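You operate a simulated robot arm through the tools that you are given. There is no shell and no other tool. Be economical: measure what you need, move in short steps, check, and stop when the job is done.

The job below is to be done with a simulated two-armed robot. You get a single attempt, and the scene is never put back.

## Task
Roughen both patches on the lying beaker, then press the brown handle on.
Fine: use the black brush and put it back; the slip is on already.

It is judged by the outcome, as a careful person would: the job done as asked, and still so three seconds after it is handed in. It fails if anything else is knocked over, pushed out of place, dropped, spilled or broken.

## Robot
Two 7-joint arms with fingered hands on one trunk that stands fixed in place. Base frame: the origin is at the foot of the trunk, x ahead of it, y to its left, z up. Lengths are in m, angles in rad, forces in N, time in s.
The left shoulder is at [0.2, 0.135, 0.97], the right one opposite. Payload 4 kg a hand.
The tool frame of a hand sits at the grasp point between the pads (the TCP): z along the fingers, y along the line on which they close. The tips reach 0.025 m beyond it. The gripper opens to 0.088 m. The gripper's body begins 0.029 m behind the TCP. The gripper is a hand of 4 fingers: y runs from the thumb to the fingers, the wrist lies at [-0.013, -0.106, -0.174] in the tool frame, and closing takes about 1.5 s.
Orientation is that of the tool frame in the base frame, as a unit quaternion [x, y, z, w]. With the fingers straight down and the wrist toward the robot, the tool's x, y and z point along [0, 1, 0], [1, 0, 0] and [0, 0, -1] of the base frame.

## Interface
- The arms move only by the tool send_rows. It takes "left_rows", "right_rows" or both (then of equal length, played together; a hand with none holds still); each is a list of rows, each a list of 7 numbers: the shift along the base's x, y, z in units of 200 mm (1.0 is 200 mm), then the turn, a rotation vector about the base's x, y, z in units of 60 degrees (1.0 is 60 degrees), then the finger opening in mm, from 0 to 88. In form: [[tx, ty, tz, ax, ay, az, jaw], ...]. A call has 1 to 20 rows; each row is the pose to reach, as a shift and turn from the pose commanded when the call began. A call with a number of a shift or a turn outside -1 to 1 is refused whole. A row lasts 0.2 s, in which the tool goes at most 0.05 m and 0.15 rad; a call with a longer step from one row to the next is refused whole, and so is a gripper value outside its range. A pose out of reach is approached as far as the arm can. The call stops where the force on the tool passes 40 N (or 10 N more than at its start, if that is more) or the arm is blocked; 0.2 s more then pass. Each finger travels about 0.153 m/s and halts on what it meets, pressing with about 22 N; the grip force reading is that of the motor and also rises with nothing between the fingers. The clock runs only during rows and for 0.2 s after the last one: add rows that repeat a pose to give the fingers time. It gives the time, the measured TCP pose, the force on the tool (base axes), the opening and the grip force at its end, in the units of the frame above (readings bear some noise), with the torque about the TCP (base axes, N m) and any sound that the robot's microphone picked up.
- Cameras (640 x 400 px; columns grow to the right, rows downward): "scene" is now at [0.1325, 0.0416, 1.5758]; the picture's right is [0.50, -0.86, 0.00], its down [-0.60, -0.35, -0.72] and it looks along [0.62, 0.36, -0.69] (base axes); focal length 336 px, centre (320, 200). "left" rides on the left gripper at [-0.064, -0.083, -0.098] in its tool frame; the picture's right is [-0.62, -0.37, 0.69], its down [0.71, -0.63, 0.30] and it looks along [0.32, 0.68, 0.65] (tool axes); focal length 265 px, centre (320, 200). "right" rides on the right gripper at [0.064, -0.083, -0.098] in its tool frame; the picture's right is [-0.62, 0.37, -0.69], its down [-0.71, -0.63, 0.31] and it looks along [-0.32, 0.68, 0.65] (tool axes); focal length 265 px, centre (320, 200). There is no depth. A picture from a camera that has moved, and an enlarged one, comes with that camera's place and axes in the base frame and with its lens.
- grab_frame(camera): a new picture of that camera. The clock stands still meanwhile.
- move_column(by): slides the trunk up (or, below 0, down) by that many m; the arms and the scene camera ride with it, the base frame stays. It gives what a move gives, with no picture.
- set_grasp(shape, hand): the hand has 4 fingers and takes this shape, open, in about a second: jaw (thumb against the fingers, like two jaws); tri (thumb and two fingers); tip (a fingertip pinch); poke (one finger out to press); point (the index stretched); flat (the hand flat); cup (the hand cupped); fist (a fist). The gripper value then closes the fingers along that shape, each until it touches; the sizes above hold for jaw. It gives what a move gives, with no picture.
- aim_head(pan, tilt): turns the head with the scene camera to pan (to the left, within 1.693 rad either way) and tilt (down, from -0.506 to 1.204), counted from straight ahead of the robot. It gives what a move gives.
- enlarge(camera, box): a new picture of the part [left, top, right, bottom] of that camera's present view, enlarged. The clock stands still meanwhile.
- job_done(): hands the job in; it is judged then, once.

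Go step by step. Nothing tells you positions but the pictures and the camera data: compare them with the known pose of the tool, close in by small moves and look again before you grip or let go. The budget is 120 turns and 78 pictures, counting those below and the enlarged ones. Unless the task says otherwise, let go and move clear before handing in, and close with one line.

The tools are called after "Emit:" by a JSON object that holds its "op" and its "data". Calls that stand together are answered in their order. send_rows: Moves the arms, as the interface text tells. Its arguments: {"type":"object","properties":{"left_rows":{"type":"array"},"right_rows":{"type":"array"}},"required":[]} The other tools are called the same way: move_column (by) slides the trunk up or down; set_grasp (shape, hand) gives the hand a shape; aim_head (pan, tilt) turns the head that bears the scene camera; grab_frame (camera) takes a picture; enlarge (camera, box) takes an enlarged picture of a part of a camera's view; job_done () hands the job in.

At the start:

```text
time: 0.0
left_ee_pos: [0.3378, 0.3654, 1.2494]
left_tcp_rot: [0.707, 0.707, 0.0, 0.0]
left_wrist_force: [0.9, 0.0, -0.3]
left_ft_torque: [0.03, 0.02, -0.01]
left_opening: 0.0877
left_finger_force: 0.1
left_shape: jaw
right_ee_pos: [0.6384, 0.0645, 1.2239]
right_tcp_rot: [0.707, 0.707, 0.0, -0.001]
right_wrist_force: [0.5, 0.6, -0.4]
right_ft_torque: [0.03, -0.01, -0.01]
right_opening: 0.0875
right_finger_force: 0.1
right_shape: jaw
trunk travel left (down, up): [-0.575, 0.195]
head pan, tilt: [0.527, 0.764]
```

scene: 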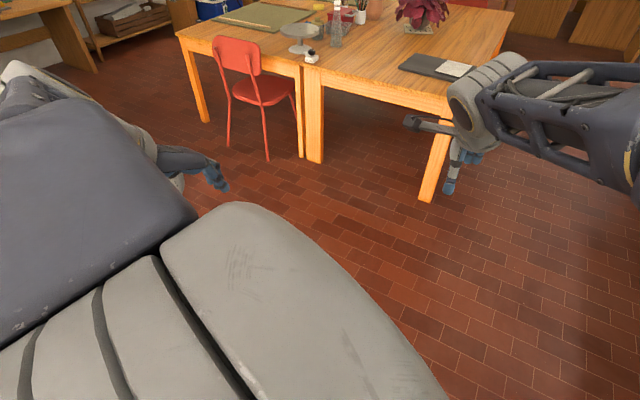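
right: 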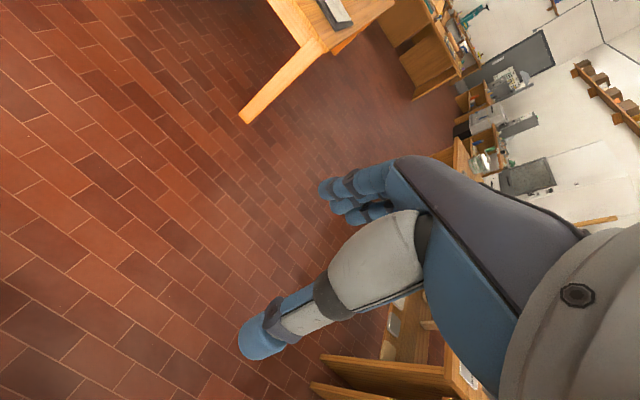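
left: 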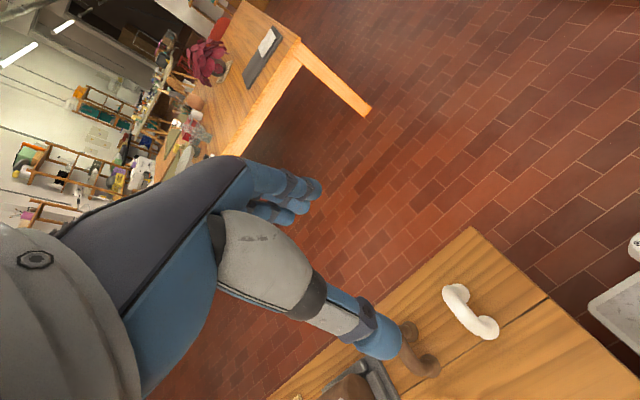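

The scene camera looks off ahead-left and shows only far tables; the left hand camera shows a wooden table with a white and a brown handle below. I'll turn the head to find the work surface.

Emit:
{"op": "aim_head", "data": {"pan": 0.9, "tilt": 1.0}}

Emit:
{"op": "grab_frame", "data": {"camera": "scene"}}

Emit:
{"op": "aim_head", "data": {"pan": 0.0, "tilt": 0.9}}

Emit:
{"op": "grab_frame", "data": {"camera": "scene"}}

```text
time: 0.8
left_ee_pos: [0.338, 0.3643, 1.2517]
left_tcp_rot: [0.707, 0.707, -0.001, 0.0]
left_wrist_force: [-0.3, -0.1, -0.3]
left_ft_torque: [-0.04, -0.03, 0.01]
left_opening: 0.0875
left_finger_force: 0.1
left_shape: jaw
right_ee_pos: [0.6376, 0.0658, 1.2228]
right_tcp_rot: [0.708, 0.707, -0.001, 0.0]
right_wrist_force: [0.8, -0.2, 0.5]
right_ft_torque: [-0.03, -0.03, 0.02]
right_opening: 0.0877
right_finger_force: 0.1
right_shape: jaw
trunk travel left (down, up): [-0.575, 0.195]
head pan, tilt: [0.901, 1.0]
```

```text
74 pictures are left
camera scene: at [0.1047, 0.0548, 1.5579], right [0.78, -0.62, 0.0], down [-0.52, -0.66, -0.54], along [0.34, 0.42, -0.84], focal length 336 px, centre (320, 200)
```

scene: 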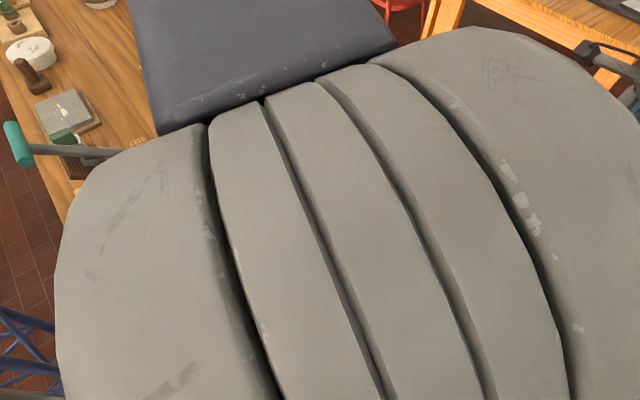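

```text
time: 2.0
left_ee_pos: [0.3373, 0.3643, 1.2516]
left_tcp_rot: [0.707, 0.707, -0.001, 0.0]
left_wrist_force: [-0.5, -0.4, 0.4]
left_ft_torque: [-0.01, 0.01, 0.0]
left_opening: 0.0875
left_finger_force: 0.0
left_shape: jaw
right_ee_pos: [0.6383, 0.0659, 1.2237]
right_tcp_rot: [0.707, 0.707, 0.0, 0.0]
right_wrist_force: [0.4, 0.0, -0.3]
right_ft_torque: [-0.01, 0.01, -0.01]
right_opening: 0.0875
right_finger_force: 0.0
right_shape: jaw
trunk travel left (down, up): [-0.575, 0.195]
head pan, tilt: [0.0, 0.901]
```

```text
73 pictures are left
camera scene: at [0.1369, 0.0002, 1.5651], right [0.0, -1.0, 0.0], down [-0.78, 0.0, -0.62], along [0.62, 0.0, -0.78], focal length 336 px, centre (320, 200)
```

scene: 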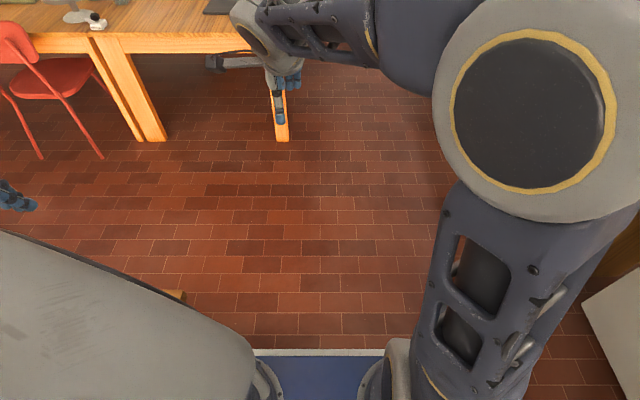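

There is a table at the robot's left side, with the left arm in front of it. I'll turn further left to see it and move the view past the arm.

Emit:
{"op": "aim_head", "data": {"pan": 1.5, "tilt": 0.7}}

Emit:
{"op": "grab_frame", "data": {"camera": "scene"}}

Emit:
{"op": "aim_head", "data": {"pan": -1.2, "tilt": 0.8}}

Emit:
{"op": "grab_frame", "data": {"camera": "scene"}}

```text
time: 3.6
left_ee_pos: [0.3387, 0.3661, 1.2505]
left_tcp_rot: [0.707, 0.707, 0.0, 0.0]
left_wrist_force: [-0.8, 0.6, 0.1]
left_ft_torque: [0.05, 0.0, -0.01]
left_opening: 0.0876
left_finger_force: 0.0
left_shape: jaw
right_ee_pos: [0.6381, 0.0657, 1.2234]
right_tcp_rot: [0.707, 0.707, 0.0, 0.0]
right_wrist_force: [0.7, 0.7, -0.4]
right_ft_torque: [0.0, 0.03, 0.0]
right_opening: 0.0874
right_finger_force: 0.0
right_shape: jaw
trunk travel left (down, up): [-0.575, 0.195]
head pan, tilt: [1.499, 0.7]
```

```text
72 pictures are left
camera scene: at [0.0675, 0.0849, 1.5813], right [1.0, -0.07, 0.0], down [-0.05, -0.64, -0.76], along [0.06, 0.76, -0.64], focal length 336 px, centre (320, 200)
```

scene: 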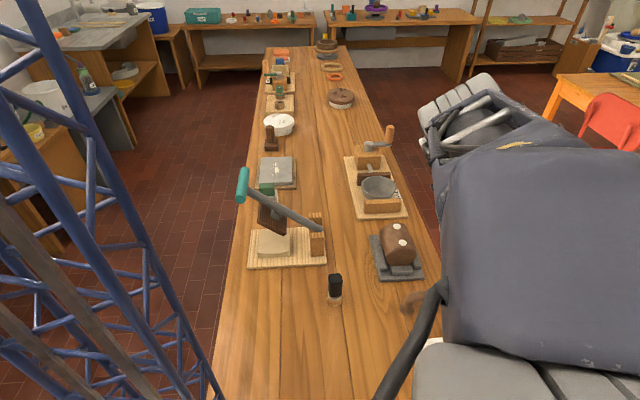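

```text
time: 6.0
left_ee_pos: [0.3387, 0.3632, 1.2511]
left_tcp_rot: [0.707, 0.707, 0.0, 0.0]
left_wrist_force: [0.3, -0.2, -0.3]
left_ft_torque: [0.0, -0.01, -0.03]
left_opening: 0.0877
left_finger_force: 0.1
left_shape: jaw
right_ee_pos: [0.6385, 0.0662, 1.2252]
right_tcp_rot: [0.707, 0.707, 0.0, 0.0]
right_wrist_force: [-1.0, 0.5, -0.1]
right_ft_torque: [-0.01, 0.0, -0.02]
right_opening: 0.0875
right_finger_force: 0.1
right_shape: jaw
trunk travel left (down, up): [-0.575, 0.195]
head pan, tilt: [-1.201, 0.799]
```

```text
71 pictures are left
camera scene: at [0.0906, -0.075, 1.573], right [-0.93, -0.36, 0.0], down [-0.26, 0.67, -0.7], along [0.25, -0.65, -0.72], focal length 336 px, centre (320, 200)
```

scene: 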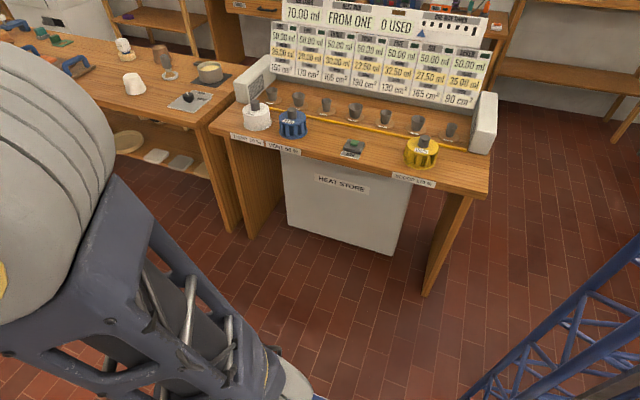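

The work is on the table to the left: the beaker lies on a grey cradle near [0.37, 0.77, 0.80] with two pale patches on top, a black brush stands near [0.15, 0.61], and the brown handle is near [0.36, 0.58]. I'll look closer at them.

Emit:
{"op": "aim_head", "data": {"pan": 1.4, "tilt": 0.85}}

Emit:
{"op": "enlarge", "data": {"camera": "scene", "box": [200, 80, 440, 230]}}

Emit:
{"op": "grab_frame", "data": {"camera": "left"}}

Emit:
{"op": "enlarge", "data": {"camera": "left", "box": [260, 220, 548, 400]}}

```text
time: 8.4
left_ee_pos: [0.3376, 0.3643, 1.2518]
left_tcp_rot: [0.707, 0.707, 0.001, 0.0]
left_wrist_force: [0.5, 0.5, 0.3]
left_ft_torque: [0.01, -0.04, -0.03]
left_opening: 0.0877
left_finger_force: 0.1
left_shape: jaw
right_ee_pos: [0.6389, 0.0663, 1.2243]
right_tcp_rot: [0.708, 0.707, 0.0, 0.001]
right_wrist_force: [0.2, 0.1, 0.3]
right_ft_torque: [-0.02, 0.02, 0.04]
right_opening: 0.0875
right_finger_force: 0.1
right_shape: jaw
trunk travel left (down, up): [-0.575, 0.195]
head pan, tilt: [1.4, 0.85]
```

```text
2.67 times, centred on (320, 155) of scene
camera zoom: at [0.0748, 0.0772, 1.569], right [0.99, -0.17, 0.0], down [-0.13, -0.74, -0.66], along [0.11, 0.65, -0.75], focal length 897 px, centre (320, 320)
```

zoom: 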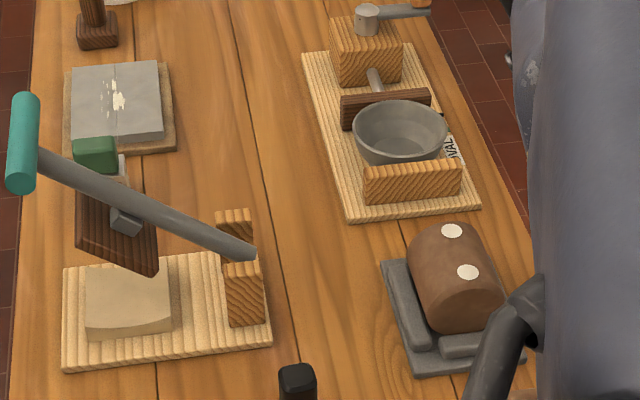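

```text
69 pictures are left
camera left: at [0.2552, 0.3002, 1.3494], right [-0.37, -0.62, -0.69], down [-0.63, 0.71, -0.3], along [0.68, 0.32, -0.65], focal length 265 px, centre (320, 200)
```

left: 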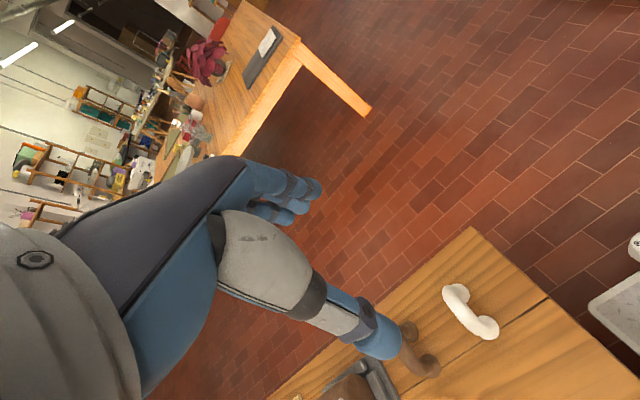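

```text
2.22 times, centred on (404, 310) of left
camera zoom: at [0.2552, 0.3002, 1.3494], right [-0.37, -0.62, -0.69], down [-0.63, 0.71, -0.3], along [0.68, 0.32, -0.65], focal length 590 px, centre (133, -44)
```

zoom: 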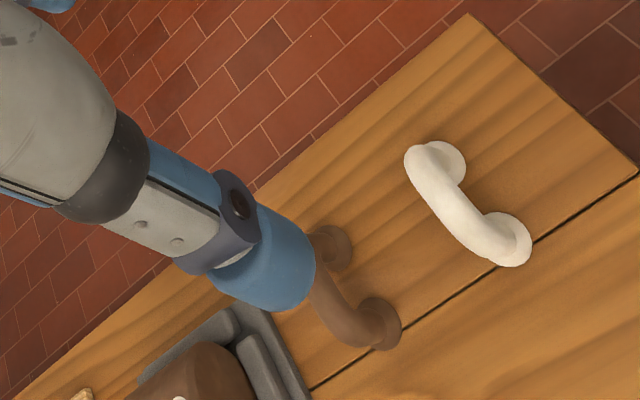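

The handle lies along x at about [0.36, 0.565], while the two patches lie along y at about x 0.35, y 0.73–0.80. I'll turn the left hand so its wrist points back to −y and its camera looks at the work.

Emit:
{"op": "send_rows", "data": {"left_rows": [[0.0, 0.05, 0, 0, 0, 0.125, 88], [0.0, 0.1, 0, 0, 0, 0.25, 88], [0.0, 0.15, -0.03, 0, 0, 0.375, 88], [0.0, 0.2, -0.06, 0, 0, 0.5, 88], [0.0, 0.25, -0.1, 0, 0, 0.625, 88], [0.0, 0.3, -0.15, 0, 0, 0.75, 88]]}}

Emit:
{"op": "send_rows", "data": {"left_rows": [[0.0, 0.05, 0, 0, 0, 0.125, 88], [0.0, 0.1, 0, 0, 0, 0.25, 88], [0.0, 0.15, -0.05, 0, 0, 0.375, 88], [0.0, 0.15, -0.1, 0, 0, 0.5, 88], [0.0, 0.15, -0.15, 0, 0, 0.625, 88], [0.0, 0.15, -0.2, 0, 0, 0.75, 88]]}}

Emit:
{"op": "grab_frame", "data": {"camera": "left"}}

Emit:
{"op": "grab_frame", "data": {"camera": "scene"}}

```text
time: 9.8
left_ee_pos: [0.3374, 0.4253, 1.221]
left_tcp_rot: [0.381, 0.925, 0.0, 0.0]
left_wrist_force: [0.4, -0.5, -0.5]
left_ft_torque: [-0.01, 0.0, 0.01]
left_opening: 0.0876
left_finger_force: 0.1
left_shape: jaw
right_ee_pos: [0.6394, 0.0659, 1.2242]
right_tcp_rot: [0.707, 0.708, 0.0, 0.001]
right_wrist_force: [-0.3, 0.1, -0.2]
right_ft_torque: [-0.02, -0.01, 0.01]
right_opening: 0.0877
right_finger_force: 0.0
right_shape: jaw
trunk travel left (down, up): [-0.575, 0.195]
head pan, tilt: [1.4, 0.85]
```

```text
time: 11.2
left_ee_pos: [0.3384, 0.454, 1.1811]
left_tcp_rot: [0.0, 1.0, -0.001, -0.001]
left_wrist_force: [1.2, -0.6, -0.4]
left_ft_torque: [-0.01, -0.01, 0.01]
left_opening: 0.0876
left_finger_force: 0.1
left_shape: jaw
right_ee_pos: [0.6384, 0.0656, 1.2244]
right_tcp_rot: [0.707, 0.707, -0.001, -0.001]
right_wrist_force: [1.1, 0.0, -1.2]
right_ft_torque: [-0.02, 0.02, -0.01]
right_opening: 0.0877
right_finger_force: 0.0
right_shape: jaw
trunk travel left (down, up): [-0.575, 0.195]
head pan, tilt: [1.4, 0.85]
```

```text
67 pictures are left
camera left: at [0.4029, 0.3706, 1.2789], right [0.62, -0.37, -0.69], down [-0.72, -0.63, -0.3], along [-0.32, 0.68, -0.65], focal length 265 px, centre (320, 200)
```

left: 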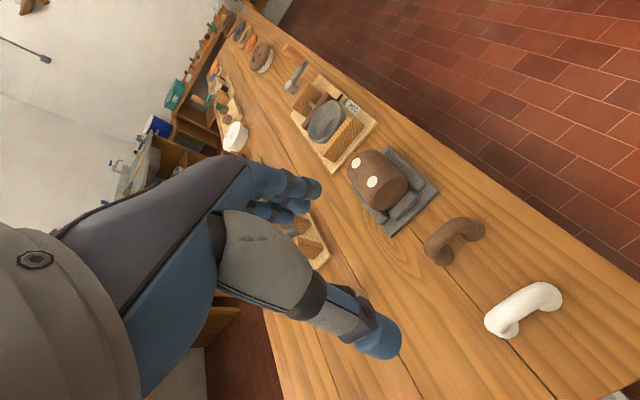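

```text
66 pictures are left
camera scene: at [0.0746, 0.0772, 1.569], right [0.99, -0.17, 0.0], down [-0.13, -0.74, -0.66], along [0.11, 0.65, -0.75], focal length 336 px, centre (320, 200)
```

scene: 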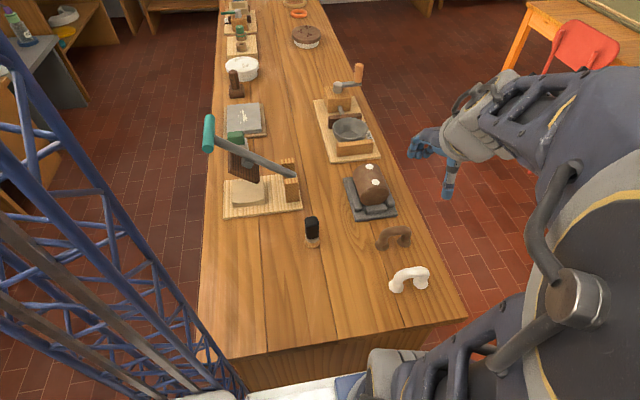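

Now the scene camera has a clear view of the brush, beaker and both handles. I'll enlarge them.

Emit:
{"op": "enlarge", "data": {"camera": "scene", "box": [285, 150, 445, 310]}}

Emit:
{"op": "enlarge", "data": {"camera": "left", "box": [330, 130, 490, 270]}}

Emit:
{"op": "enlarge", "data": {"camera": "scene", "box": [285, 200, 345, 260]}}

```text
2.50 times, centred on (365, 230) of scene
camera zoom: at [0.0746, 0.0772, 1.569], right [0.99, -0.17, 0.0], down [-0.13, -0.74, -0.66], along [0.11, 0.65, -0.75], focal length 841 px, centre (208, 125)
```

zoom: 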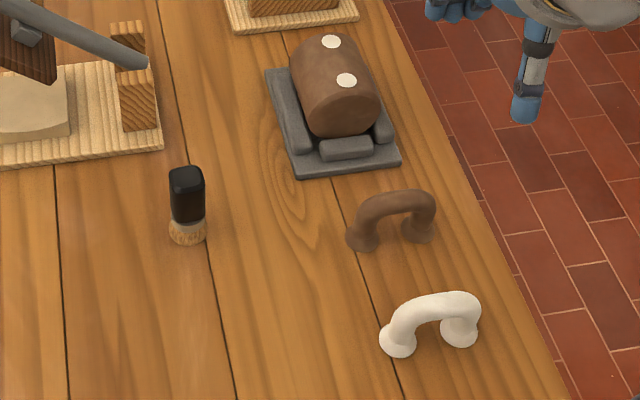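

```text
2.86 times, centred on (410, 200) of left
camera zoom: at [0.4029, 0.3706, 1.2789], right [0.62, -0.37, -0.69], down [-0.72, -0.63, -0.3], along [-0.32, 0.68, -0.65], focal length 758 px, centre (63, 200)
```

zoom: 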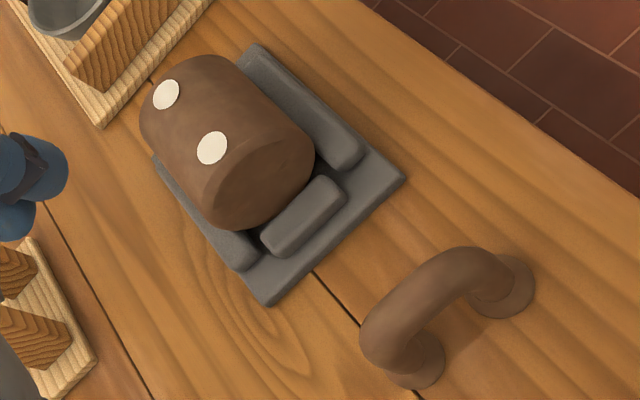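

```text
6.67 times, centred on (315, 230) of scene
camera zoom: at [0.0746, 0.0772, 1.569], right [0.99, -0.17, 0.0], down [-0.13, -0.74, -0.66], along [0.11, 0.65, -0.75], focal length 2242 px, centre (353, 0)
```

zoom: 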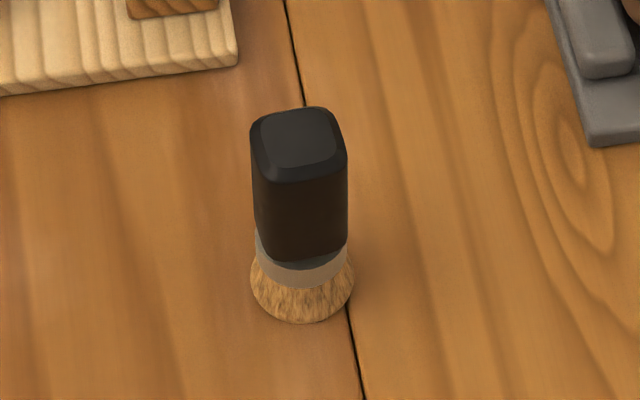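

By triangulation the patches are near [0.332, 0.746, 0.912] and [0.332, 0.683, 0.912]. The handle's feet are near [0.319, 0.540] and [0.383, 0.537] on a table at z≈0.80, and the brush stands at [0.139, 0.579] with its top near z≈0.915. Next I'll move the hand above the brush.

Emit:
{"op": "send_rows", "data": {"left_rows": [[-0.16, 0.1, 0, 0, 0, 0, 88], [-0.33, 0.2, 0, 0, 0, 0, 88], [-0.5, 0.3, 0, 0, 0, 0, 88], [-0.66, 0.4, 0, 0, 0, 0, 88], [-0.83, 0.5, -0.1, 0, 0, 0, 88], [-1.0, 0.625, -0.2, 0, 0, 0, 88], [-1.0, 0.625, -0.3, 0, 0, 0, 88]]}}

Emit:
{"op": "grab_frame", "data": {"camera": "left"}}

Emit:
{"op": "grab_frame", "data": {"camera": "scene"}}

```text
time: 12.8
left_ee_pos: [0.137, 0.5804, 1.121]
left_tcp_rot: [-0.001, 1.0, 0.0, 0.0]
left_wrist_force: [0.1, 0.3, 0.3]
left_ft_torque: [0.02, -0.02, 0.02]
left_opening: 0.0878
left_finger_force: 0.0
left_shape: jaw
right_ee_pos: [0.6381, 0.065, 1.2235]
right_tcp_rot: [0.707, 0.707, 0.0, 0.0]
right_wrist_force: [-0.9, -0.2, -0.4]
right_ft_torque: [-0.01, -0.01, 0.0]
right_opening: 0.0874
right_finger_force: 0.1
right_shape: jaw
trunk travel left (down, up): [-0.575, 0.195]
head pan, tilt: [1.4, 0.85]
```

```text
62 pictures are left
camera left: at [0.2012, 0.4966, 1.2201], right [0.62, -0.37, -0.69], down [-0.71, -0.63, -0.3], along [-0.33, 0.68, -0.65], focal length 265 px, centre (320, 200)
```

left: 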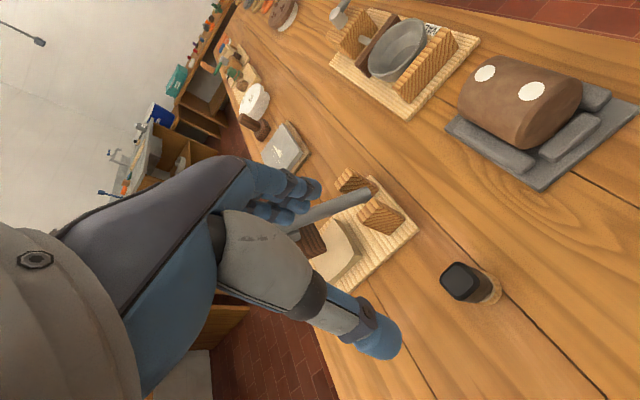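

```text
61 pictures are left
camera scene: at [0.0747, 0.0771, 1.569], right [0.99, -0.17, 0.0], down [-0.13, -0.74, -0.66], along [0.11, 0.65, -0.75], focal length 336 px, centre (320, 200)
```

scene: 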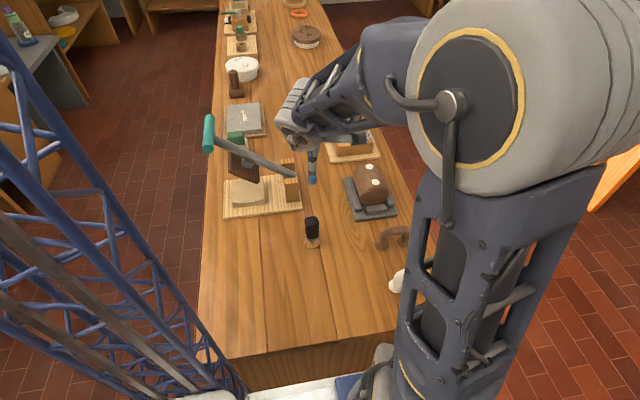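

The brush is almost exactly under the hand, perhaps 3 mm to +x. I'll descend part way and check again.

Emit:
{"op": "send_rows", "data": {"left_rows": [[0.015, 0, -0.15, 0, 0, 0, 88], [0.015, 0, -0.35, 0, 0, 0, 88], [0.015, 0, -0.5, 0, 0, 0, 88], [0.015, 0, -0.6, 0, 0, 0, 88], [0.015, 0, -0.6, 0, 0, 0, 88]]}}

Emit:
{"op": "grab_frame", "data": {"camera": "left"}}

Emit:
{"op": "enlarge", "data": {"camera": "scene", "box": [240, 130, 400, 270]}}

```text
time: 14.0
left_ee_pos: [0.1413, 0.5788, 1.0012]
left_tcp_rot: [0.0, 1.0, 0.0, 0.0]
left_wrist_force: [-0.7, -0.1, -0.9]
left_ft_torque: [0.0, 0.01, -0.01]
left_opening: 0.088
left_finger_force: 0.2
left_shape: jaw
right_ee_pos: [0.6379, 0.0651, 1.224]
right_tcp_rot: [0.707, 0.707, 0.0, 0.0]
right_wrist_force: [-0.2, -1.3, 0.4]
right_ft_torque: [0.02, 0.01, 0.03]
right_opening: 0.0878
right_finger_force: 0.0
right_shape: jaw
trunk travel left (down, up): [-0.575, 0.195]
head pan, tilt: [1.4, 0.85]
```

```text
60 pictures are left
camera left: at [0.2053, 0.4963, 1.0993], right [0.62, -0.37, -0.69], down [-0.71, -0.63, -0.3], along [-0.32, 0.68, -0.65], focal length 265 px, centre (320, 200)
```

left: 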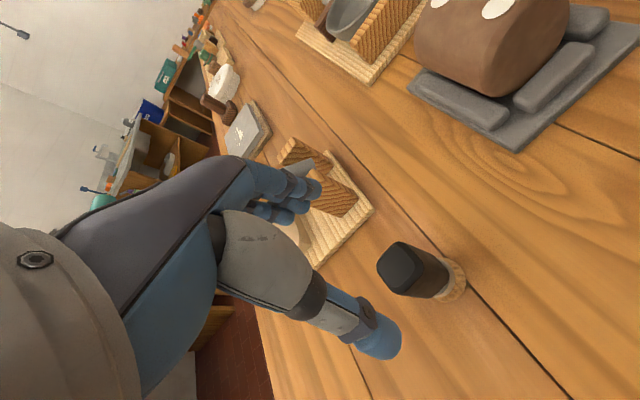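

```text
2.86 times, centred on (320, 200) of scene
camera zoom: at [0.0747, 0.0772, 1.569], right [0.99, -0.17, 0.0], down [-0.13, -0.74, -0.66], along [0.11, 0.65, -0.75], focal length 961 px, centre (320, 200)
```

zoom: 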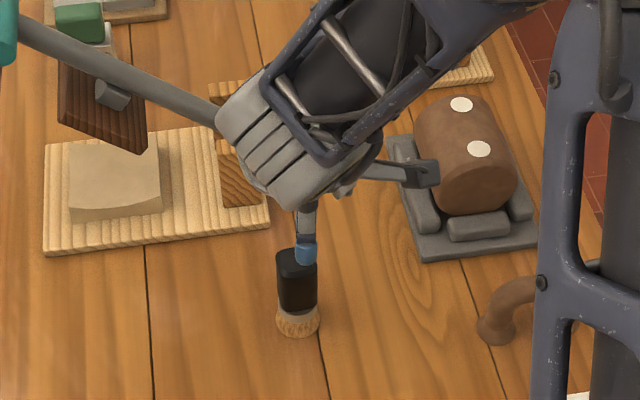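

The brush top is centred between the pads. I'll go down to TCP z≈0.896 so the palm stays clear of the top, then close.

Emit:
{"op": "send_rows", "data": {"left_rows": [[0.0, 0, -0.15, 0, 0, 0, 88], [0.0, 0, -0.3, 0, 0, 0, 88], [0.0, 0, -0.4, 0, 0, 0, 88], [0.0, 0, -0.47, 0, 0, 0, 88], [0.0, 0, -0.525, 0, 0, 0, 88], [0.0, 0, -0.525, 0, 0, 0, 88]]}}

Emit:
{"op": "grab_frame", "data": {"camera": "left"}}

Emit:
{"op": "enlarge", "data": {"camera": "scene", "box": [240, 130, 400, 270]}}

```text
time: 15.4
left_ee_pos: [0.1417, 0.5791, 0.8949]
left_tcp_rot: [0.0, 1.0, 0.0, 0.0]
left_wrist_force: [-0.1, -0.1, 0.6]
left_ft_torque: [0.01, 0.02, -0.02]
left_opening: 0.0877
left_finger_force: 0.1
left_shape: jaw
right_ee_pos: [0.6382, 0.0659, 1.2231]
right_tcp_rot: [0.707, 0.707, 0.0, 0.0]
right_wrist_force: [-0.4, -0.1, -0.5]
right_ft_torque: [0.01, 0.02, 0.02]
right_opening: 0.0877
right_finger_force: 0.1
right_shape: jaw
trunk travel left (down, up): [-0.575, 0.195]
head pan, tilt: [1.4, 0.85]
```

```text
58 pictures are left
camera left: at [0.2058, 0.4962, 0.9947], right [0.62, -0.37, -0.69], down [-0.71, -0.63, -0.3], along [-0.32, 0.68, -0.65], focal length 265 px, centre (320, 200)
```

left: 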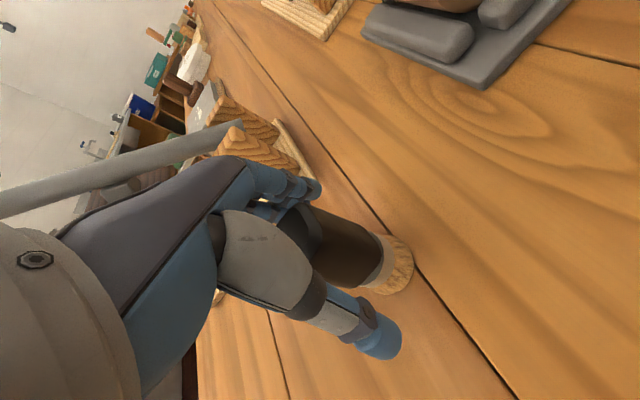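

```text
2.86 times, centred on (320, 200) of scene
camera zoom: at [0.0747, 0.0772, 1.569], right [0.99, -0.17, 0.0], down [-0.13, -0.74, -0.66], along [0.11, 0.65, -0.75], focal length 961 px, centre (320, 200)
```

zoom: 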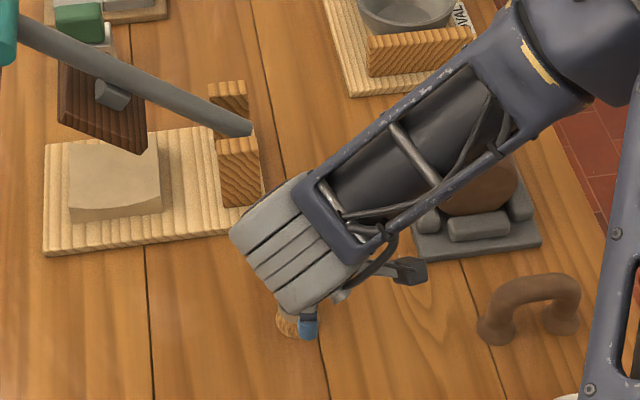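

The brush handle is between the fingers without contact. I'll close on it, then lift.

Emit:
{"op": "send_rows", "data": {"left_rows": [[0, 0, 0, 0, 0, 0, 60], [0, 0, 0, 0, 0, 0, 40], [0, 0, 0, 0, 0, 0, 20], [0, 0, 0, 0, 0, 0, 15], [0, 0, 0, 0, 0, 0, 15], [0, 0, 0, 0, 0, 0, 15], [0, 0, 0, 0, 0, 0, 15], [0, 0, 0, 0, 0, 0, 15]]}}

Emit:
{"op": "send_rows", "data": {"left_rows": [[0, 0, 0.05, 0, 0, 0, 15], [0, 0, 0.15, 0, 0, 0, 15], [0, 0, 0.3, 0, 0, 0, 15], [0, 0, 0.5, 0, 0, 0, 15], [0, 0, 0.7, 0, 0, 0, 15], [0, 0, 0.7, 0, 0, 0, 15]]}}

Emit:
{"op": "grab_frame", "data": {"camera": "left"}}

Emit:
{"op": "enlarge", "data": {"camera": "scene", "box": [240, 130, 400, 270]}}

```text
time: 17.2
left_ee_pos: [0.1405, 0.5787, 0.8958]
left_tcp_rot: [0.0, 1.0, 0.001, 0.0]
left_wrist_force: [1.0, 0.0, -0.7]
left_ft_torque: [0.03, 0.01, 0.02]
left_opening: 0.0282
left_finger_force: 21.6
left_shape: jaw
right_ee_pos: [0.6385, 0.0663, 1.2247]
right_tcp_rot: [0.708, 0.707, 0.0, 0.0]
right_wrist_force: [0.5, -0.3, -0.2]
right_ft_torque: [0.02, -0.02, 0.03]
right_opening: 0.0875
right_finger_force: 0.0
right_shape: jaw
trunk travel left (down, up): [-0.575, 0.195]
head pan, tilt: [1.4, 0.85]
```

```text
time: 18.6
left_ee_pos: [0.1426, 0.5801, 1.0352]
left_tcp_rot: [0.0, 1.0, 0.001, 0.0]
left_wrist_force: [0.3, -0.2, -0.7]
left_ft_torque: [0.01, -0.02, -0.04]
left_opening: 0.0281
left_finger_force: 21.3
left_shape: jaw
right_ee_pos: [0.6378, 0.0652, 1.2243]
right_tcp_rot: [0.707, 0.707, 0.0, 0.0]
right_wrist_force: [-0.3, 0.1, -0.5]
right_ft_torque: [-0.02, -0.01, 0.02]
right_opening: 0.0873
right_finger_force: 0.1
right_shape: jaw
trunk travel left (down, up): [-0.575, 0.195]
head pan, tilt: [1.4, 0.85]
```

```text
56 pictures are left
camera left: at [0.2061, 0.4962, 1.134], right [0.62, -0.37, -0.69], down [-0.71, -0.63, -0.3], along [-0.32, 0.68, -0.65], focal length 265 px, centre (320, 200)
```

left: 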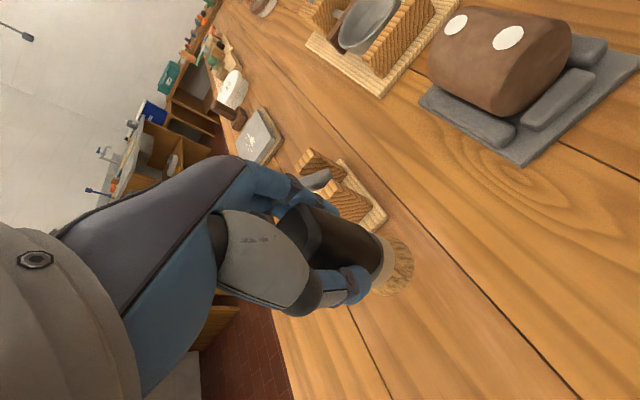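

```text
2.86 times, centred on (320, 200) of scene
camera zoom: at [0.0748, 0.0774, 1.569], right [0.99, -0.17, 0.0], down [-0.13, -0.74, -0.66], along [0.11, 0.65, -0.75], focal length 961 px, centre (320, 200)
```

zoom: 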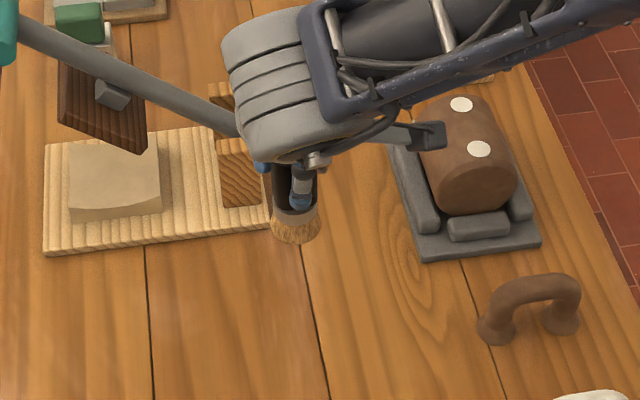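

The brush is held upright, with bristle ends about 0.09 m below the TCP. I'll carry it above the nearer patch with about 6 cm of clearance.

Emit:
{"op": "send_rows", "data": {"left_rows": [[0, 0, 0.15, 0, 0, 0, 15], [0.1, 0.05, 0.225, 0, 0, 0, 15], [0.3, 0.15, 0.225, 0, 0, 0, 15], [0.5, 0.25, 0.225, 0, 0, 0, 15], [0.7, 0.35, 0.225, 0, 0, 0, 15], [0.85, 0.45, 0.225, 0, 0, 0, 15], [0.95, 0.52, 0.225, 0, 0, 0, 15], [0.95, 0.52, 0.225, 0, 0, 0, 15]]}}

Emit:
{"op": "grab_frame", "data": {"camera": "left"}}

Emit:
{"op": "enlarge", "data": {"camera": "scene", "box": [290, 110, 450, 250]}}

```text
time: 20.4
left_ee_pos: [0.331, 0.6835, 1.0805]
left_tcp_rot: [0.0, 1.0, 0.0, 0.0]
left_wrist_force: [0.0, 0.0, -1.4]
left_ft_torque: [-0.02, 0.03, -0.01]
left_opening: 0.0282
left_finger_force: 21.8
left_shape: jaw
right_ee_pos: [0.638, 0.0664, 1.225]
right_tcp_rot: [0.707, 0.707, 0.0, 0.0]
right_wrist_force: [0.8, 0.0, -0.8]
right_ft_torque: [0.02, 0.04, -0.04]
right_opening: 0.0874
right_finger_force: 0.1
right_shape: jaw
trunk travel left (down, up): [-0.575, 0.195]
head pan, tilt: [1.4, 0.85]
```

```text
54 pictures are left
camera left: at [0.3963, 0.6008, 1.1794], right [0.62, -0.37, -0.69], down [-0.71, -0.63, -0.3], along [-0.32, 0.68, -0.65], focal length 265 px, centre (320, 200)
```

left: 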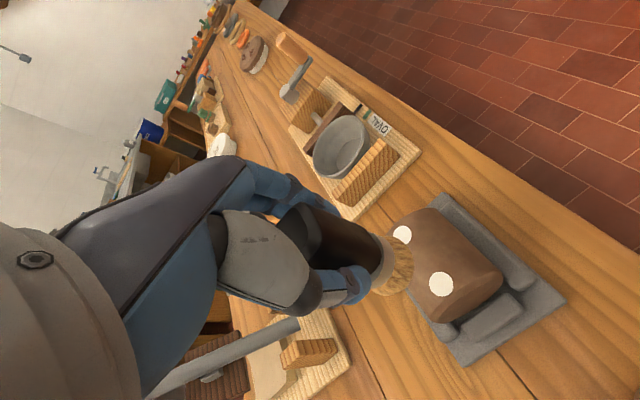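

```text
2.86 times, centred on (370, 180) of scene
camera zoom: at [0.0747, 0.0772, 1.569], right [0.99, -0.17, 0.0], down [-0.13, -0.74, -0.66], along [0.11, 0.65, -0.75], focal length 961 px, centre (177, 257)
```

zoom: 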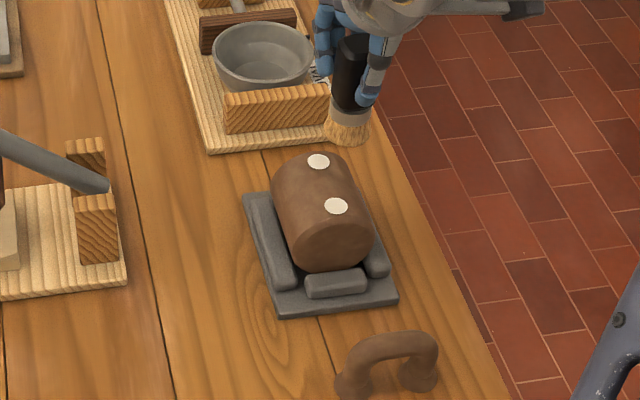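

Both patches check out at [0.331, 0.681] and [0.331, 0.745]. I'll descend slowly until I feel light contact.

Emit:
{"op": "send_rows", "data": {"left_rows": [[0, 0, -0.1, 0, 0, 0, 15], [0, 0, -0.2, 0, 0, 0, 15], [0, 0, -0.28, 0, 0, 0, 15], [0, 0, -0.33, 0, 0, 0, 15], [0, 0, -0.36, 0, 0, 0, 15], [0, 0, -0.375, 0, 0, 0, 15]]}}

Emit:
{"op": "enlarge", "data": {"camera": "scene", "box": [330, 130, 430, 220]}}

```text
time: 21.8
left_ee_pos: [0.3325, 0.6841, 1.0048]
left_tcp_rot: [0.0, 1.0, 0.0, 0.0]
left_wrist_force: [-0.5, -0.7, 0.3]
left_ft_torque: [0.02, -0.03, 0.01]
left_opening: 0.0279
left_finger_force: 21.9
left_shape: jaw
right_ee_pos: [0.6385, 0.0657, 1.2233]
right_tcp_rot: [0.707, 0.707, 0.001, 0.0]
right_wrist_force: [0.3, -0.3, -0.3]
right_ft_torque: [0.0, -0.01, -0.03]
right_opening: 0.0876
right_finger_force: 0.0
right_shape: jaw
trunk travel left (down, up): [-0.575, 0.195]
head pan, tilt: [1.4, 0.85]
```

```text
4.44 times, centred on (380, 175) of scene
camera zoom: at [0.0748, 0.0773, 1.569], right [0.99, -0.17, 0.0], down [-0.13, -0.74, -0.66], along [0.11, 0.65, -0.75], focal length 1494 px, centre (53, 311)
```

zoom: 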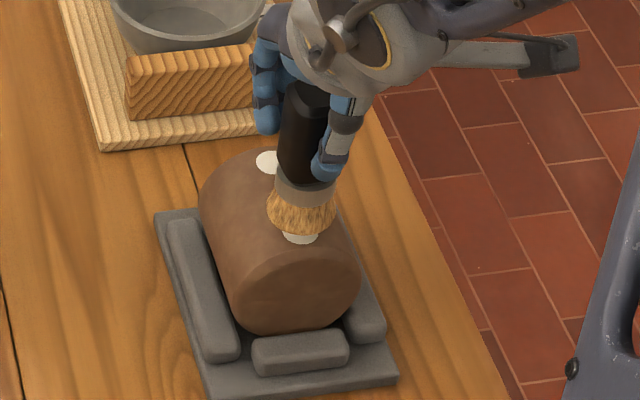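

Still no force. I'll go on down in 2 mm steps.

Emit:
{"op": "send_rows", "data": {"left_rows": [[0, 0, -0.01, 0, 0, 0, 15], [0, 0, -0.02, 0, 0, 0, 15], [0, 0, -0.03, 0, 0, 0, 15]]}}

Emit:
{"op": "send_rows", "data": {"left_rows": [[0, 0, -0.005, 0, 0, 0, 15], [0, 0, -0.01, 0, 0, 0, 15], [0, 0, -0.01, 0, 0, 0, 15]]}}

```text
time: 22.6
left_ee_pos: [0.332, 0.684, 1.0007]
left_tcp_rot: [-0.001, 1.0, 0.0, 0.0]
left_wrist_force: [0.4, 0.0, -0.7]
left_ft_torque: [-0.02, -0.04, 0.0]
left_opening: 0.0281
left_finger_force: 22.2
left_shape: jaw
right_ee_pos: [0.638, 0.0649, 1.2236]
right_tcp_rot: [0.707, 0.707, 0.001, 0.0]
right_wrist_force: [-0.2, -0.6, -0.8]
right_ft_torque: [-0.01, 0.01, -0.02]
right_opening: 0.0876
right_finger_force: 0.1
right_shape: jaw
trunk travel left (down, up): [-0.575, 0.195]
head pan, tilt: [1.4, 0.85]
```

```text
time: 23.4
left_ee_pos: [0.3318, 0.6842, 0.9973]
left_tcp_rot: [0.0, 1.0, 0.0, 0.0]
left_wrist_force: [-0.3, -0.6, -0.8]
left_ft_torque: [0.03, 0.0, -0.05]
left_opening: 0.0283
left_finger_force: 22.0
left_shape: jaw
right_ee_pos: [0.6383, 0.0653, 1.2243]
right_tcp_rot: [0.707, 0.707, 0.0, 0.001]
right_wrist_force: [0.6, 0.4, -0.3]
right_ft_torque: [0.01, -0.02, 0.0]
right_opening: 0.0877
right_finger_force: 0.1
right_shape: jaw
trunk travel left (down, up): [-0.575, 0.195]
head pan, tilt: [1.4, 0.85]
```

Emit:
{"op": "send_rows", "data": {"left_rows": [[0, 0, -0.01, 0, 0, 0, 15], [0, 0, -0.015, 0, 0, 0, 15], [0, 0, -0.015, 0, 0, 0, 15]]}}

Emit:
{"op": "enlarge", "data": {"camera": "scene", "box": [350, 150, 420, 220]}}

```text
time: 24.2
left_ee_pos: [0.3312, 0.6843, 0.9937]
left_tcp_rot: [0.0, 1.0, 0.0, 0.001]
left_wrist_force: [0.3, -0.8, -1.3]
left_ft_torque: [0.03, -0.04, 0.0]
left_opening: 0.0282
left_finger_force: 22.2
left_shape: jaw
right_ee_pos: [0.6376, 0.0659, 1.2239]
right_tcp_rot: [0.707, 0.707, 0.0, 0.0]
right_wrist_force: [-0.5, 1.3, -0.2]
right_ft_torque: [0.0, -0.03, -0.01]
right_opening: 0.0877
right_finger_force: 0.1
right_shape: jaw
trunk travel left (down, up): [-0.575, 0.195]
head pan, tilt: [1.4, 0.85]
```

```text
5.71 times, centred on (385, 185) of scene
camera zoom: at [0.0748, 0.0773, 1.569], right [0.99, -0.17, 0.0], down [-0.13, -0.74, -0.66], along [0.11, 0.65, -0.75], focal length 1922 px, centre (-51, 286)
```

zoom: 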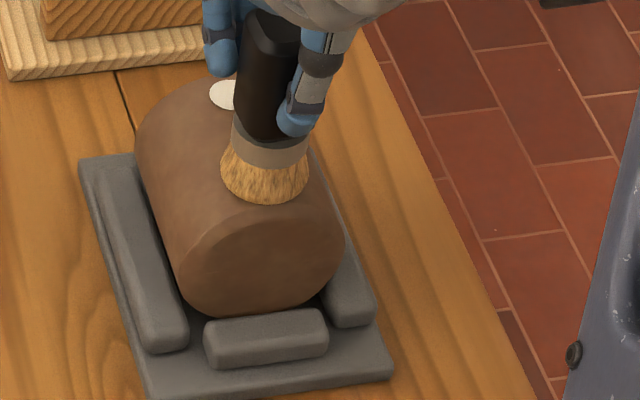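

The bristles now cover the patch with hardly any force, so they seem near contact. A touch lower, then a first trial stroke.

Emit:
{"op": "send_rows", "data": {"left_rows": [[0, 0, -0.01, 0, 0, 0, 15], [0, 0, -0.01, 0, 0, 0, 15]]}}

Emit:
{"op": "send_rows", "data": {"left_rows": [[0, 0.02, 0, 0, 0, 0, 15], [0, 0.05, 0, 0, 0, 0, 15], [0, 0.02, 0, 0, 0, 0, 15], [0, -0.02, 0, 0, 0, 0, 15], [0, -0.05, 0, 0, 0, 0, 15], [0, -0.02, 0, 0, 0, 0, 15], [0, 0, 0, 0, 0, 0, 15]]}}

Emit:
{"op": "enlarge", "data": {"camera": "scene", "box": [350, 150, 420, 220]}}

```text
time: 24.8
left_ee_pos: [0.3311, 0.6842, 0.9917]
left_tcp_rot: [0.0, 1.0, -0.001, -0.001]
left_wrist_force: [-0.2, 0.3, -0.5]
left_ft_torque: [0.0, 0.0, -0.02]
left_opening: 0.0285
left_finger_force: 22.0
left_shape: jaw
right_ee_pos: [0.6375, 0.065, 1.2231]
right_tcp_rot: [0.707, 0.707, -0.001, 0.001]
right_wrist_force: [0.6, 0.6, 0.5]
right_ft_torque: [-0.04, 0.0, 0.03]
right_opening: 0.0874
right_finger_force: 0.0
right_shape: jaw
trunk travel left (down, up): [-0.575, 0.195]
head pan, tilt: [1.4, 0.85]
```

```text
time: 26.4
left_ee_pos: [0.3314, 0.6835, 0.9932]
left_tcp_rot: [0.0, 1.0, 0.0, 0.0]
left_wrist_force: [-0.5, 0.1, -0.9]
left_ft_torque: [0.01, 0.0, 0.04]
left_opening: 0.0282
left_finger_force: 22.2
left_shape: jaw
right_ee_pos: [0.6378, 0.0658, 1.2248]
right_tcp_rot: [0.707, 0.707, -0.001, -0.001]
right_wrist_force: [0.3, -0.4, -0.8]
right_ft_torque: [-0.04, 0.02, 0.0]
right_opening: 0.0878
right_finger_force: 0.1
right_shape: jaw
trunk travel left (down, up): [-0.575, 0.195]
head pan, tilt: [1.4, 0.85]
```

```text
5.71 times, centred on (385, 185) of scene
camera zoom: at [0.0747, 0.0773, 1.569], right [0.99, -0.17, 0.0], down [-0.13, -0.74, -0.66], along [0.11, 0.65, -0.75], focal length 1922 px, centre (-51, 286)
```

zoom: 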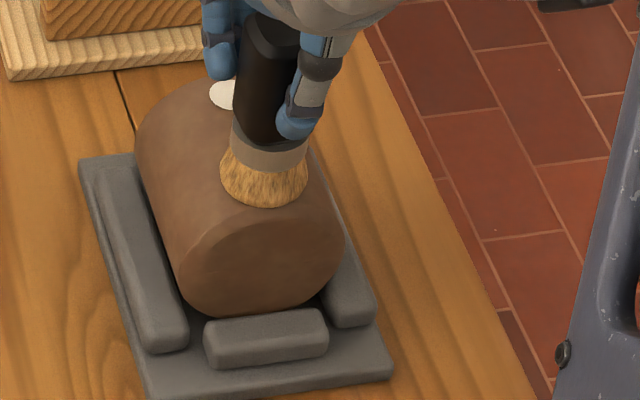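

Still no contact force. I'll go down further, a few mm at a time.

Emit:
{"op": "send_rows", "data": {"left_rows": [[0, 0, -0.005, 0, 0, 0, 15], [0, 0, -0.01, 0, 0, 0, 15], [0, 0, -0.015, 0, 0, 0, 15], [0, 0, -0.015, 0, 0, 0, 15]]}}

Emit:
{"op": "send_rows", "data": {"left_rows": [[0, 0, -0.005, 0, 0, 0, 15], [0, 0, -0.01, 0, 0, 0, 15], [0, 0, -0.01, 0, 0, 0, 15]]}}

```text
time: 27.4
left_ee_pos: [0.3323, 0.6837, 0.9907]
left_tcp_rot: [-0.001, 1.0, 0.001, -0.001]
left_wrist_force: [-0.3, -2.3, 11.3]
left_ft_torque: [0.02, -0.02, -0.01]
left_opening: 0.0286
left_finger_force: 22.0
left_shape: jaw
right_ee_pos: [0.6386, 0.0643, 1.2239]
right_tcp_rot: [0.707, 0.708, 0.0, 0.0]
right_wrist_force: [-0.4, -0.3, 0.5]
right_ft_torque: [-0.02, 0.02, 0.0]
right_opening: 0.0875
right_finger_force: 0.0
right_shape: jaw
trunk travel left (down, up): [-0.575, 0.195]
head pan, tilt: [1.4, 0.85]
```

```text
time: 28.2
left_ee_pos: [0.3305, 0.6837, 0.9887]
left_tcp_rot: [-0.001, 1.0, 0.002, 0.002]
left_wrist_force: [0.7, -3.6, 22.9]
left_ft_torque: [0.0, -0.01, 0.01]
left_opening: 0.0298
left_finger_force: 22.2
left_shape: jaw
right_ee_pos: [0.6377, 0.0662, 1.2239]
right_tcp_rot: [0.707, 0.707, 0.001, 0.0]
right_wrist_force: [-0.5, 0.8, -0.6]
right_ft_torque: [-0.03, -0.01, 0.0]
right_opening: 0.0875
right_finger_force: 0.1
right_shape: jaw
trunk travel left (down, up): [-0.575, 0.195]
head pan, tilt: [1.4, 0.85]
```

Contact: 23 N is more than needed. I'll back off about 2.7 mm to a light press and scrub to and fro.

Emit:
{"op": "send_rows", "data": {"left_rows": [[0, 0, 0.0135, 0, 0, 0, 15], [0, 0, 0.0135, 0, 0, 0, 15]]}}

Emit:
{"op": "send_rows", "data": {"left_rows": [[0, 0.025, 0, 0, 0, 0, 15], [0, 0.05, 0, 0, 0, 0, 15], [0, 0.025, 0, 0, 0, 0, 15], [0, 0, 0, 0, 0, 0, 15], [0, -0.025, 0, 0, 0, 0, 15], [0, -0.05, 0, 0, 0, 0, 15], [0, -0.025, 0, 0, 0, 0, 15], [0, 0, 0, 0, 0, 0, 15], [0, 0.025, 0, 0, 0, 0, 15], [0, 0.05, 0, 0, 0, 0, 15], [0, 0.025, 0, 0, 0, 0, 15], [0, -0.025, 0, 0, 0, 0, 15], [0, -0.05, 0, 0, 0, 0, 15], [0, -0.025, 0, 0, 0, 0, 15], [0, 0, 0, 0, 0, 0, 15]]}}

Emit:
{"op": "enlarge", "data": {"camera": "scene", "box": [350, 150, 420, 220]}}

```text
time: 28.8
left_ee_pos: [0.3309, 0.6837, 0.9893]
left_tcp_rot: [0.001, 1.0, 0.001, 0.0]
left_wrist_force: [1.1, 1.0, 14.9]
left_ft_torque: [0.06, -0.02, 0.0]
left_opening: 0.0297
left_finger_force: 21.6
left_shape: jaw
right_ee_pos: [0.6378, 0.0657, 1.2237]
right_tcp_rot: [0.707, 0.707, 0.0, -0.001]
right_wrist_force: [-0.3, 0.1, -0.1]
right_ft_torque: [-0.01, 0.01, 0.0]
right_opening: 0.0874
right_finger_force: 0.0
right_shape: jaw
trunk travel left (down, up): [-0.575, 0.195]
head pan, tilt: [1.4, 0.85]
```

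```text
time: 32.0
left_ee_pos: [0.3315, 0.6823, 0.9905]
left_tcp_rot: [0.001, 1.0, 0.0, 0.001]
left_wrist_force: [0.0, -1.5, 6.2]
left_ft_torque: [0.03, -0.01, -0.01]
left_opening: 0.03
left_finger_force: 22.0
left_shape: jaw
right_ee_pos: [0.6377, 0.0651, 1.2246]
right_tcp_rot: [0.708, 0.707, 0.0, 0.0]
right_wrist_force: [-0.2, 0.0, 0.2]
right_ft_torque: [0.04, 0.02, -0.04]
right_opening: 0.0874
right_finger_force: 0.0
right_shape: jaw
trunk travel left (down, up): [-0.575, 0.195]
head pan, tilt: [1.4, 0.85]
```

```text
5.71 times, centred on (385, 185) of scene
camera zoom: at [0.0747, 0.077, 1.569], right [0.99, -0.17, 0.0], down [-0.13, -0.74, -0.66], along [0.11, 0.65, -0.75], focal length 1922 px, centre (-51, 286)
```

zoom: 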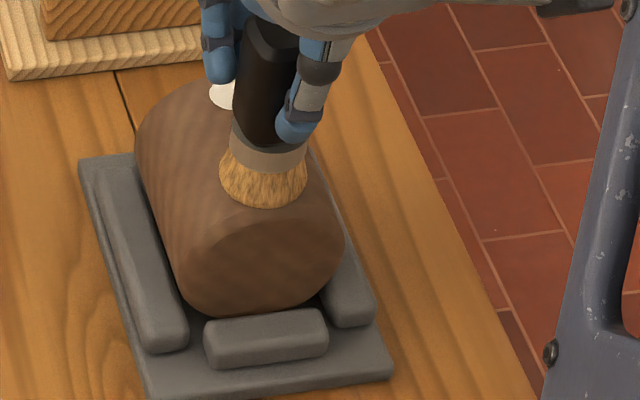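

6 N is a good scrubbing force. I'll add a few x-strokes, then lift and look at the patch.

Emit:
{"op": "send_rows", "data": {"left_rows": [[0.025, 0, 0, 0, 0, 0, 15], [0.045, 0, 0, 0, 0, 0, 15], [0.02, 0.02, 0, 0, 0, 0, 15], [-0.02, 0.02, 0, 0, 0, 0, 15], [-0.045, 0, 0, 0, 0, 0, 15], [-0.02, -0.02, 0, 0, 0, 0, 15], [0.02, -0.02, 0, 0, 0, 0, 15], [0.04, 0, 0, 0, 0, 0, 15], [0, 0, 0, 0, 0, 0, 15], [-0.04, 0, 0, 0, 0, 0, 15], [0, 0, 0, 0, 0, 0, 15], [0, 0, 0.1, 0, 0, 0, 15], [0, 0, 0.3, 0, 0, 0, 15], [0, 0, 0.4, 0, 0, 0, 15]]}}

Emit:
{"op": "enlarge", "data": {"camera": "scene", "box": [340, 130, 430, 220]}}

Emit:
{"op": "grab_frame", "data": {"camera": "left"}}

```text
time: 35.0
left_ee_pos: [0.3304, 0.6847, 1.0706]
left_tcp_rot: [0.0, 1.0, -0.002, 0.0]
left_wrist_force: [0.0, -1.0, -0.5]
left_ft_torque: [0.03, -0.02, 0.03]
left_opening: 0.0296
left_finger_force: 21.4
left_shape: jaw
right_ee_pos: [0.6396, 0.0654, 1.2242]
right_tcp_rot: [0.707, 0.708, 0.001, 0.0]
right_wrist_force: [-1.0, 0.1, -0.7]
right_ft_torque: [0.01, 0.06, 0.03]
right_opening: 0.0874
right_finger_force: 0.1
right_shape: jaw
trunk travel left (down, up): [-0.575, 0.195]
head pan, tilt: [1.4, 0.85]
```

```text
4.44 times, centred on (385, 175) of scene
camera zoom: at [0.0748, 0.0774, 1.569], right [0.99, -0.17, 0.0], down [-0.13, -0.74, -0.66], along [0.11, 0.65, -0.75], focal length 1494 px, centre (31, 311)
```

zoom: 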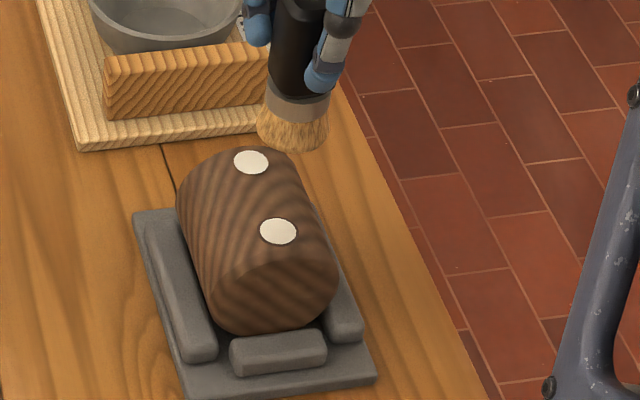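

```text
47 pictures are left
camera left: at [0.3961, 0.6006, 1.1686], right [0.62, -0.37, -0.69], down [-0.71, -0.63, -0.3], along [-0.32, 0.68, -0.65], focal length 265 px, centre (320, 200)
```

left: 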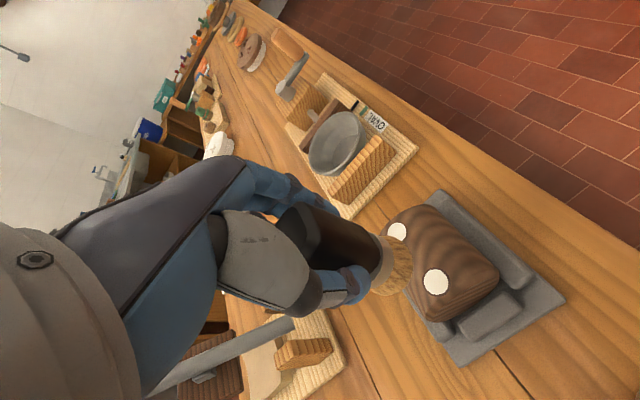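

The brushing left a visible scored texture, so the stroke is working. Now the far patch, 63 mm further in y, with a gentle approach to the same height.

Emit:
{"op": "send_rows", "data": {"left_rows": [[0, 0.15, 0, 0, 0, 0, 15], [0, 0.315, 0, 0, 0, 0, 15], [0, 0.315, -0.15, 0, 0, 0, 15], [0, 0.315, -0.3, 0, 0, 0, 15], [0, 0.315, -0.36, 0, 0, 0, 15], [0, 0.315, -0.385, 0, 0, 0, 15], [0, 0.315, -0.395, 0, 0, 0, 15], [0, 0.315, -0.395, 0, 0, 0, 15]]}}

Emit:
{"op": "enlarge", "data": {"camera": "scene", "box": [340, 130, 430, 220]}}

```text
time: 36.8
left_ee_pos: [0.3311, 0.7464, 0.9916]
left_tcp_rot: [-0.001, 1.0, 0.0, -0.001]
left_wrist_force: [-0.1, 0.6, -0.5]
left_ft_torque: [-0.02, 0.01, 0.0]
left_opening: 0.0294
left_finger_force: 21.8
left_shape: jaw
right_ee_pos: [0.6375, 0.0649, 1.2242]
right_tcp_rot: [0.708, 0.707, 0.0, -0.001]
right_wrist_force: [0.2, -0.2, 0.5]
right_ft_torque: [-0.01, 0.03, -0.01]
right_opening: 0.0874
right_finger_force: 0.0
right_shape: jaw
trunk travel left (down, up): [-0.575, 0.195]
head pan, tilt: [1.4, 0.85]
```

```text
4.44 times, centred on (385, 175) of scene
camera zoom: at [0.0747, 0.0773, 1.569], right [0.99, -0.17, 0.0], down [-0.13, -0.74, -0.66], along [0.11, 0.65, -0.75], focal length 1494 px, centre (31, 311)
```

zoom: 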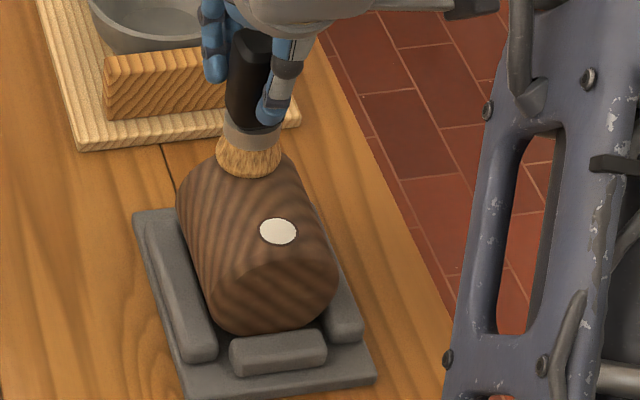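

The brush covers the far patch and contact should come within a couple of mm. I'll creep down.

Emit:
{"op": "send_rows", "data": {"left_rows": [[0, 0, -0.005, 0, 0, 0, 15], [0, 0, -0.01, 0, 0, 0, 15], [0, 0, -0.01, 0, 0, 0, 15]]}}

```text
time: 37.6
left_ee_pos: [0.3308, 0.7471, 0.9906]
left_tcp_rot: [0.0, 1.0, 0.001, 0.0]
left_wrist_force: [-0.3, -0.9, 7.1]
left_ft_torque: [-0.02, 0.03, -0.01]
left_opening: 0.0297
left_finger_force: 21.5
left_shape: jaw
right_ee_pos: [0.6381, 0.0644, 1.2239]
right_tcp_rot: [0.707, 0.707, 0.0, 0.0]
right_wrist_force: [0.4, -0.3, -0.8]
right_ft_torque: [0.0, 0.01, 0.02]
right_opening: 0.0878
right_finger_force: 0.0
right_shape: jaw
trunk travel left (down, up): [-0.575, 0.195]
head pan, tilt: [1.4, 0.85]
```

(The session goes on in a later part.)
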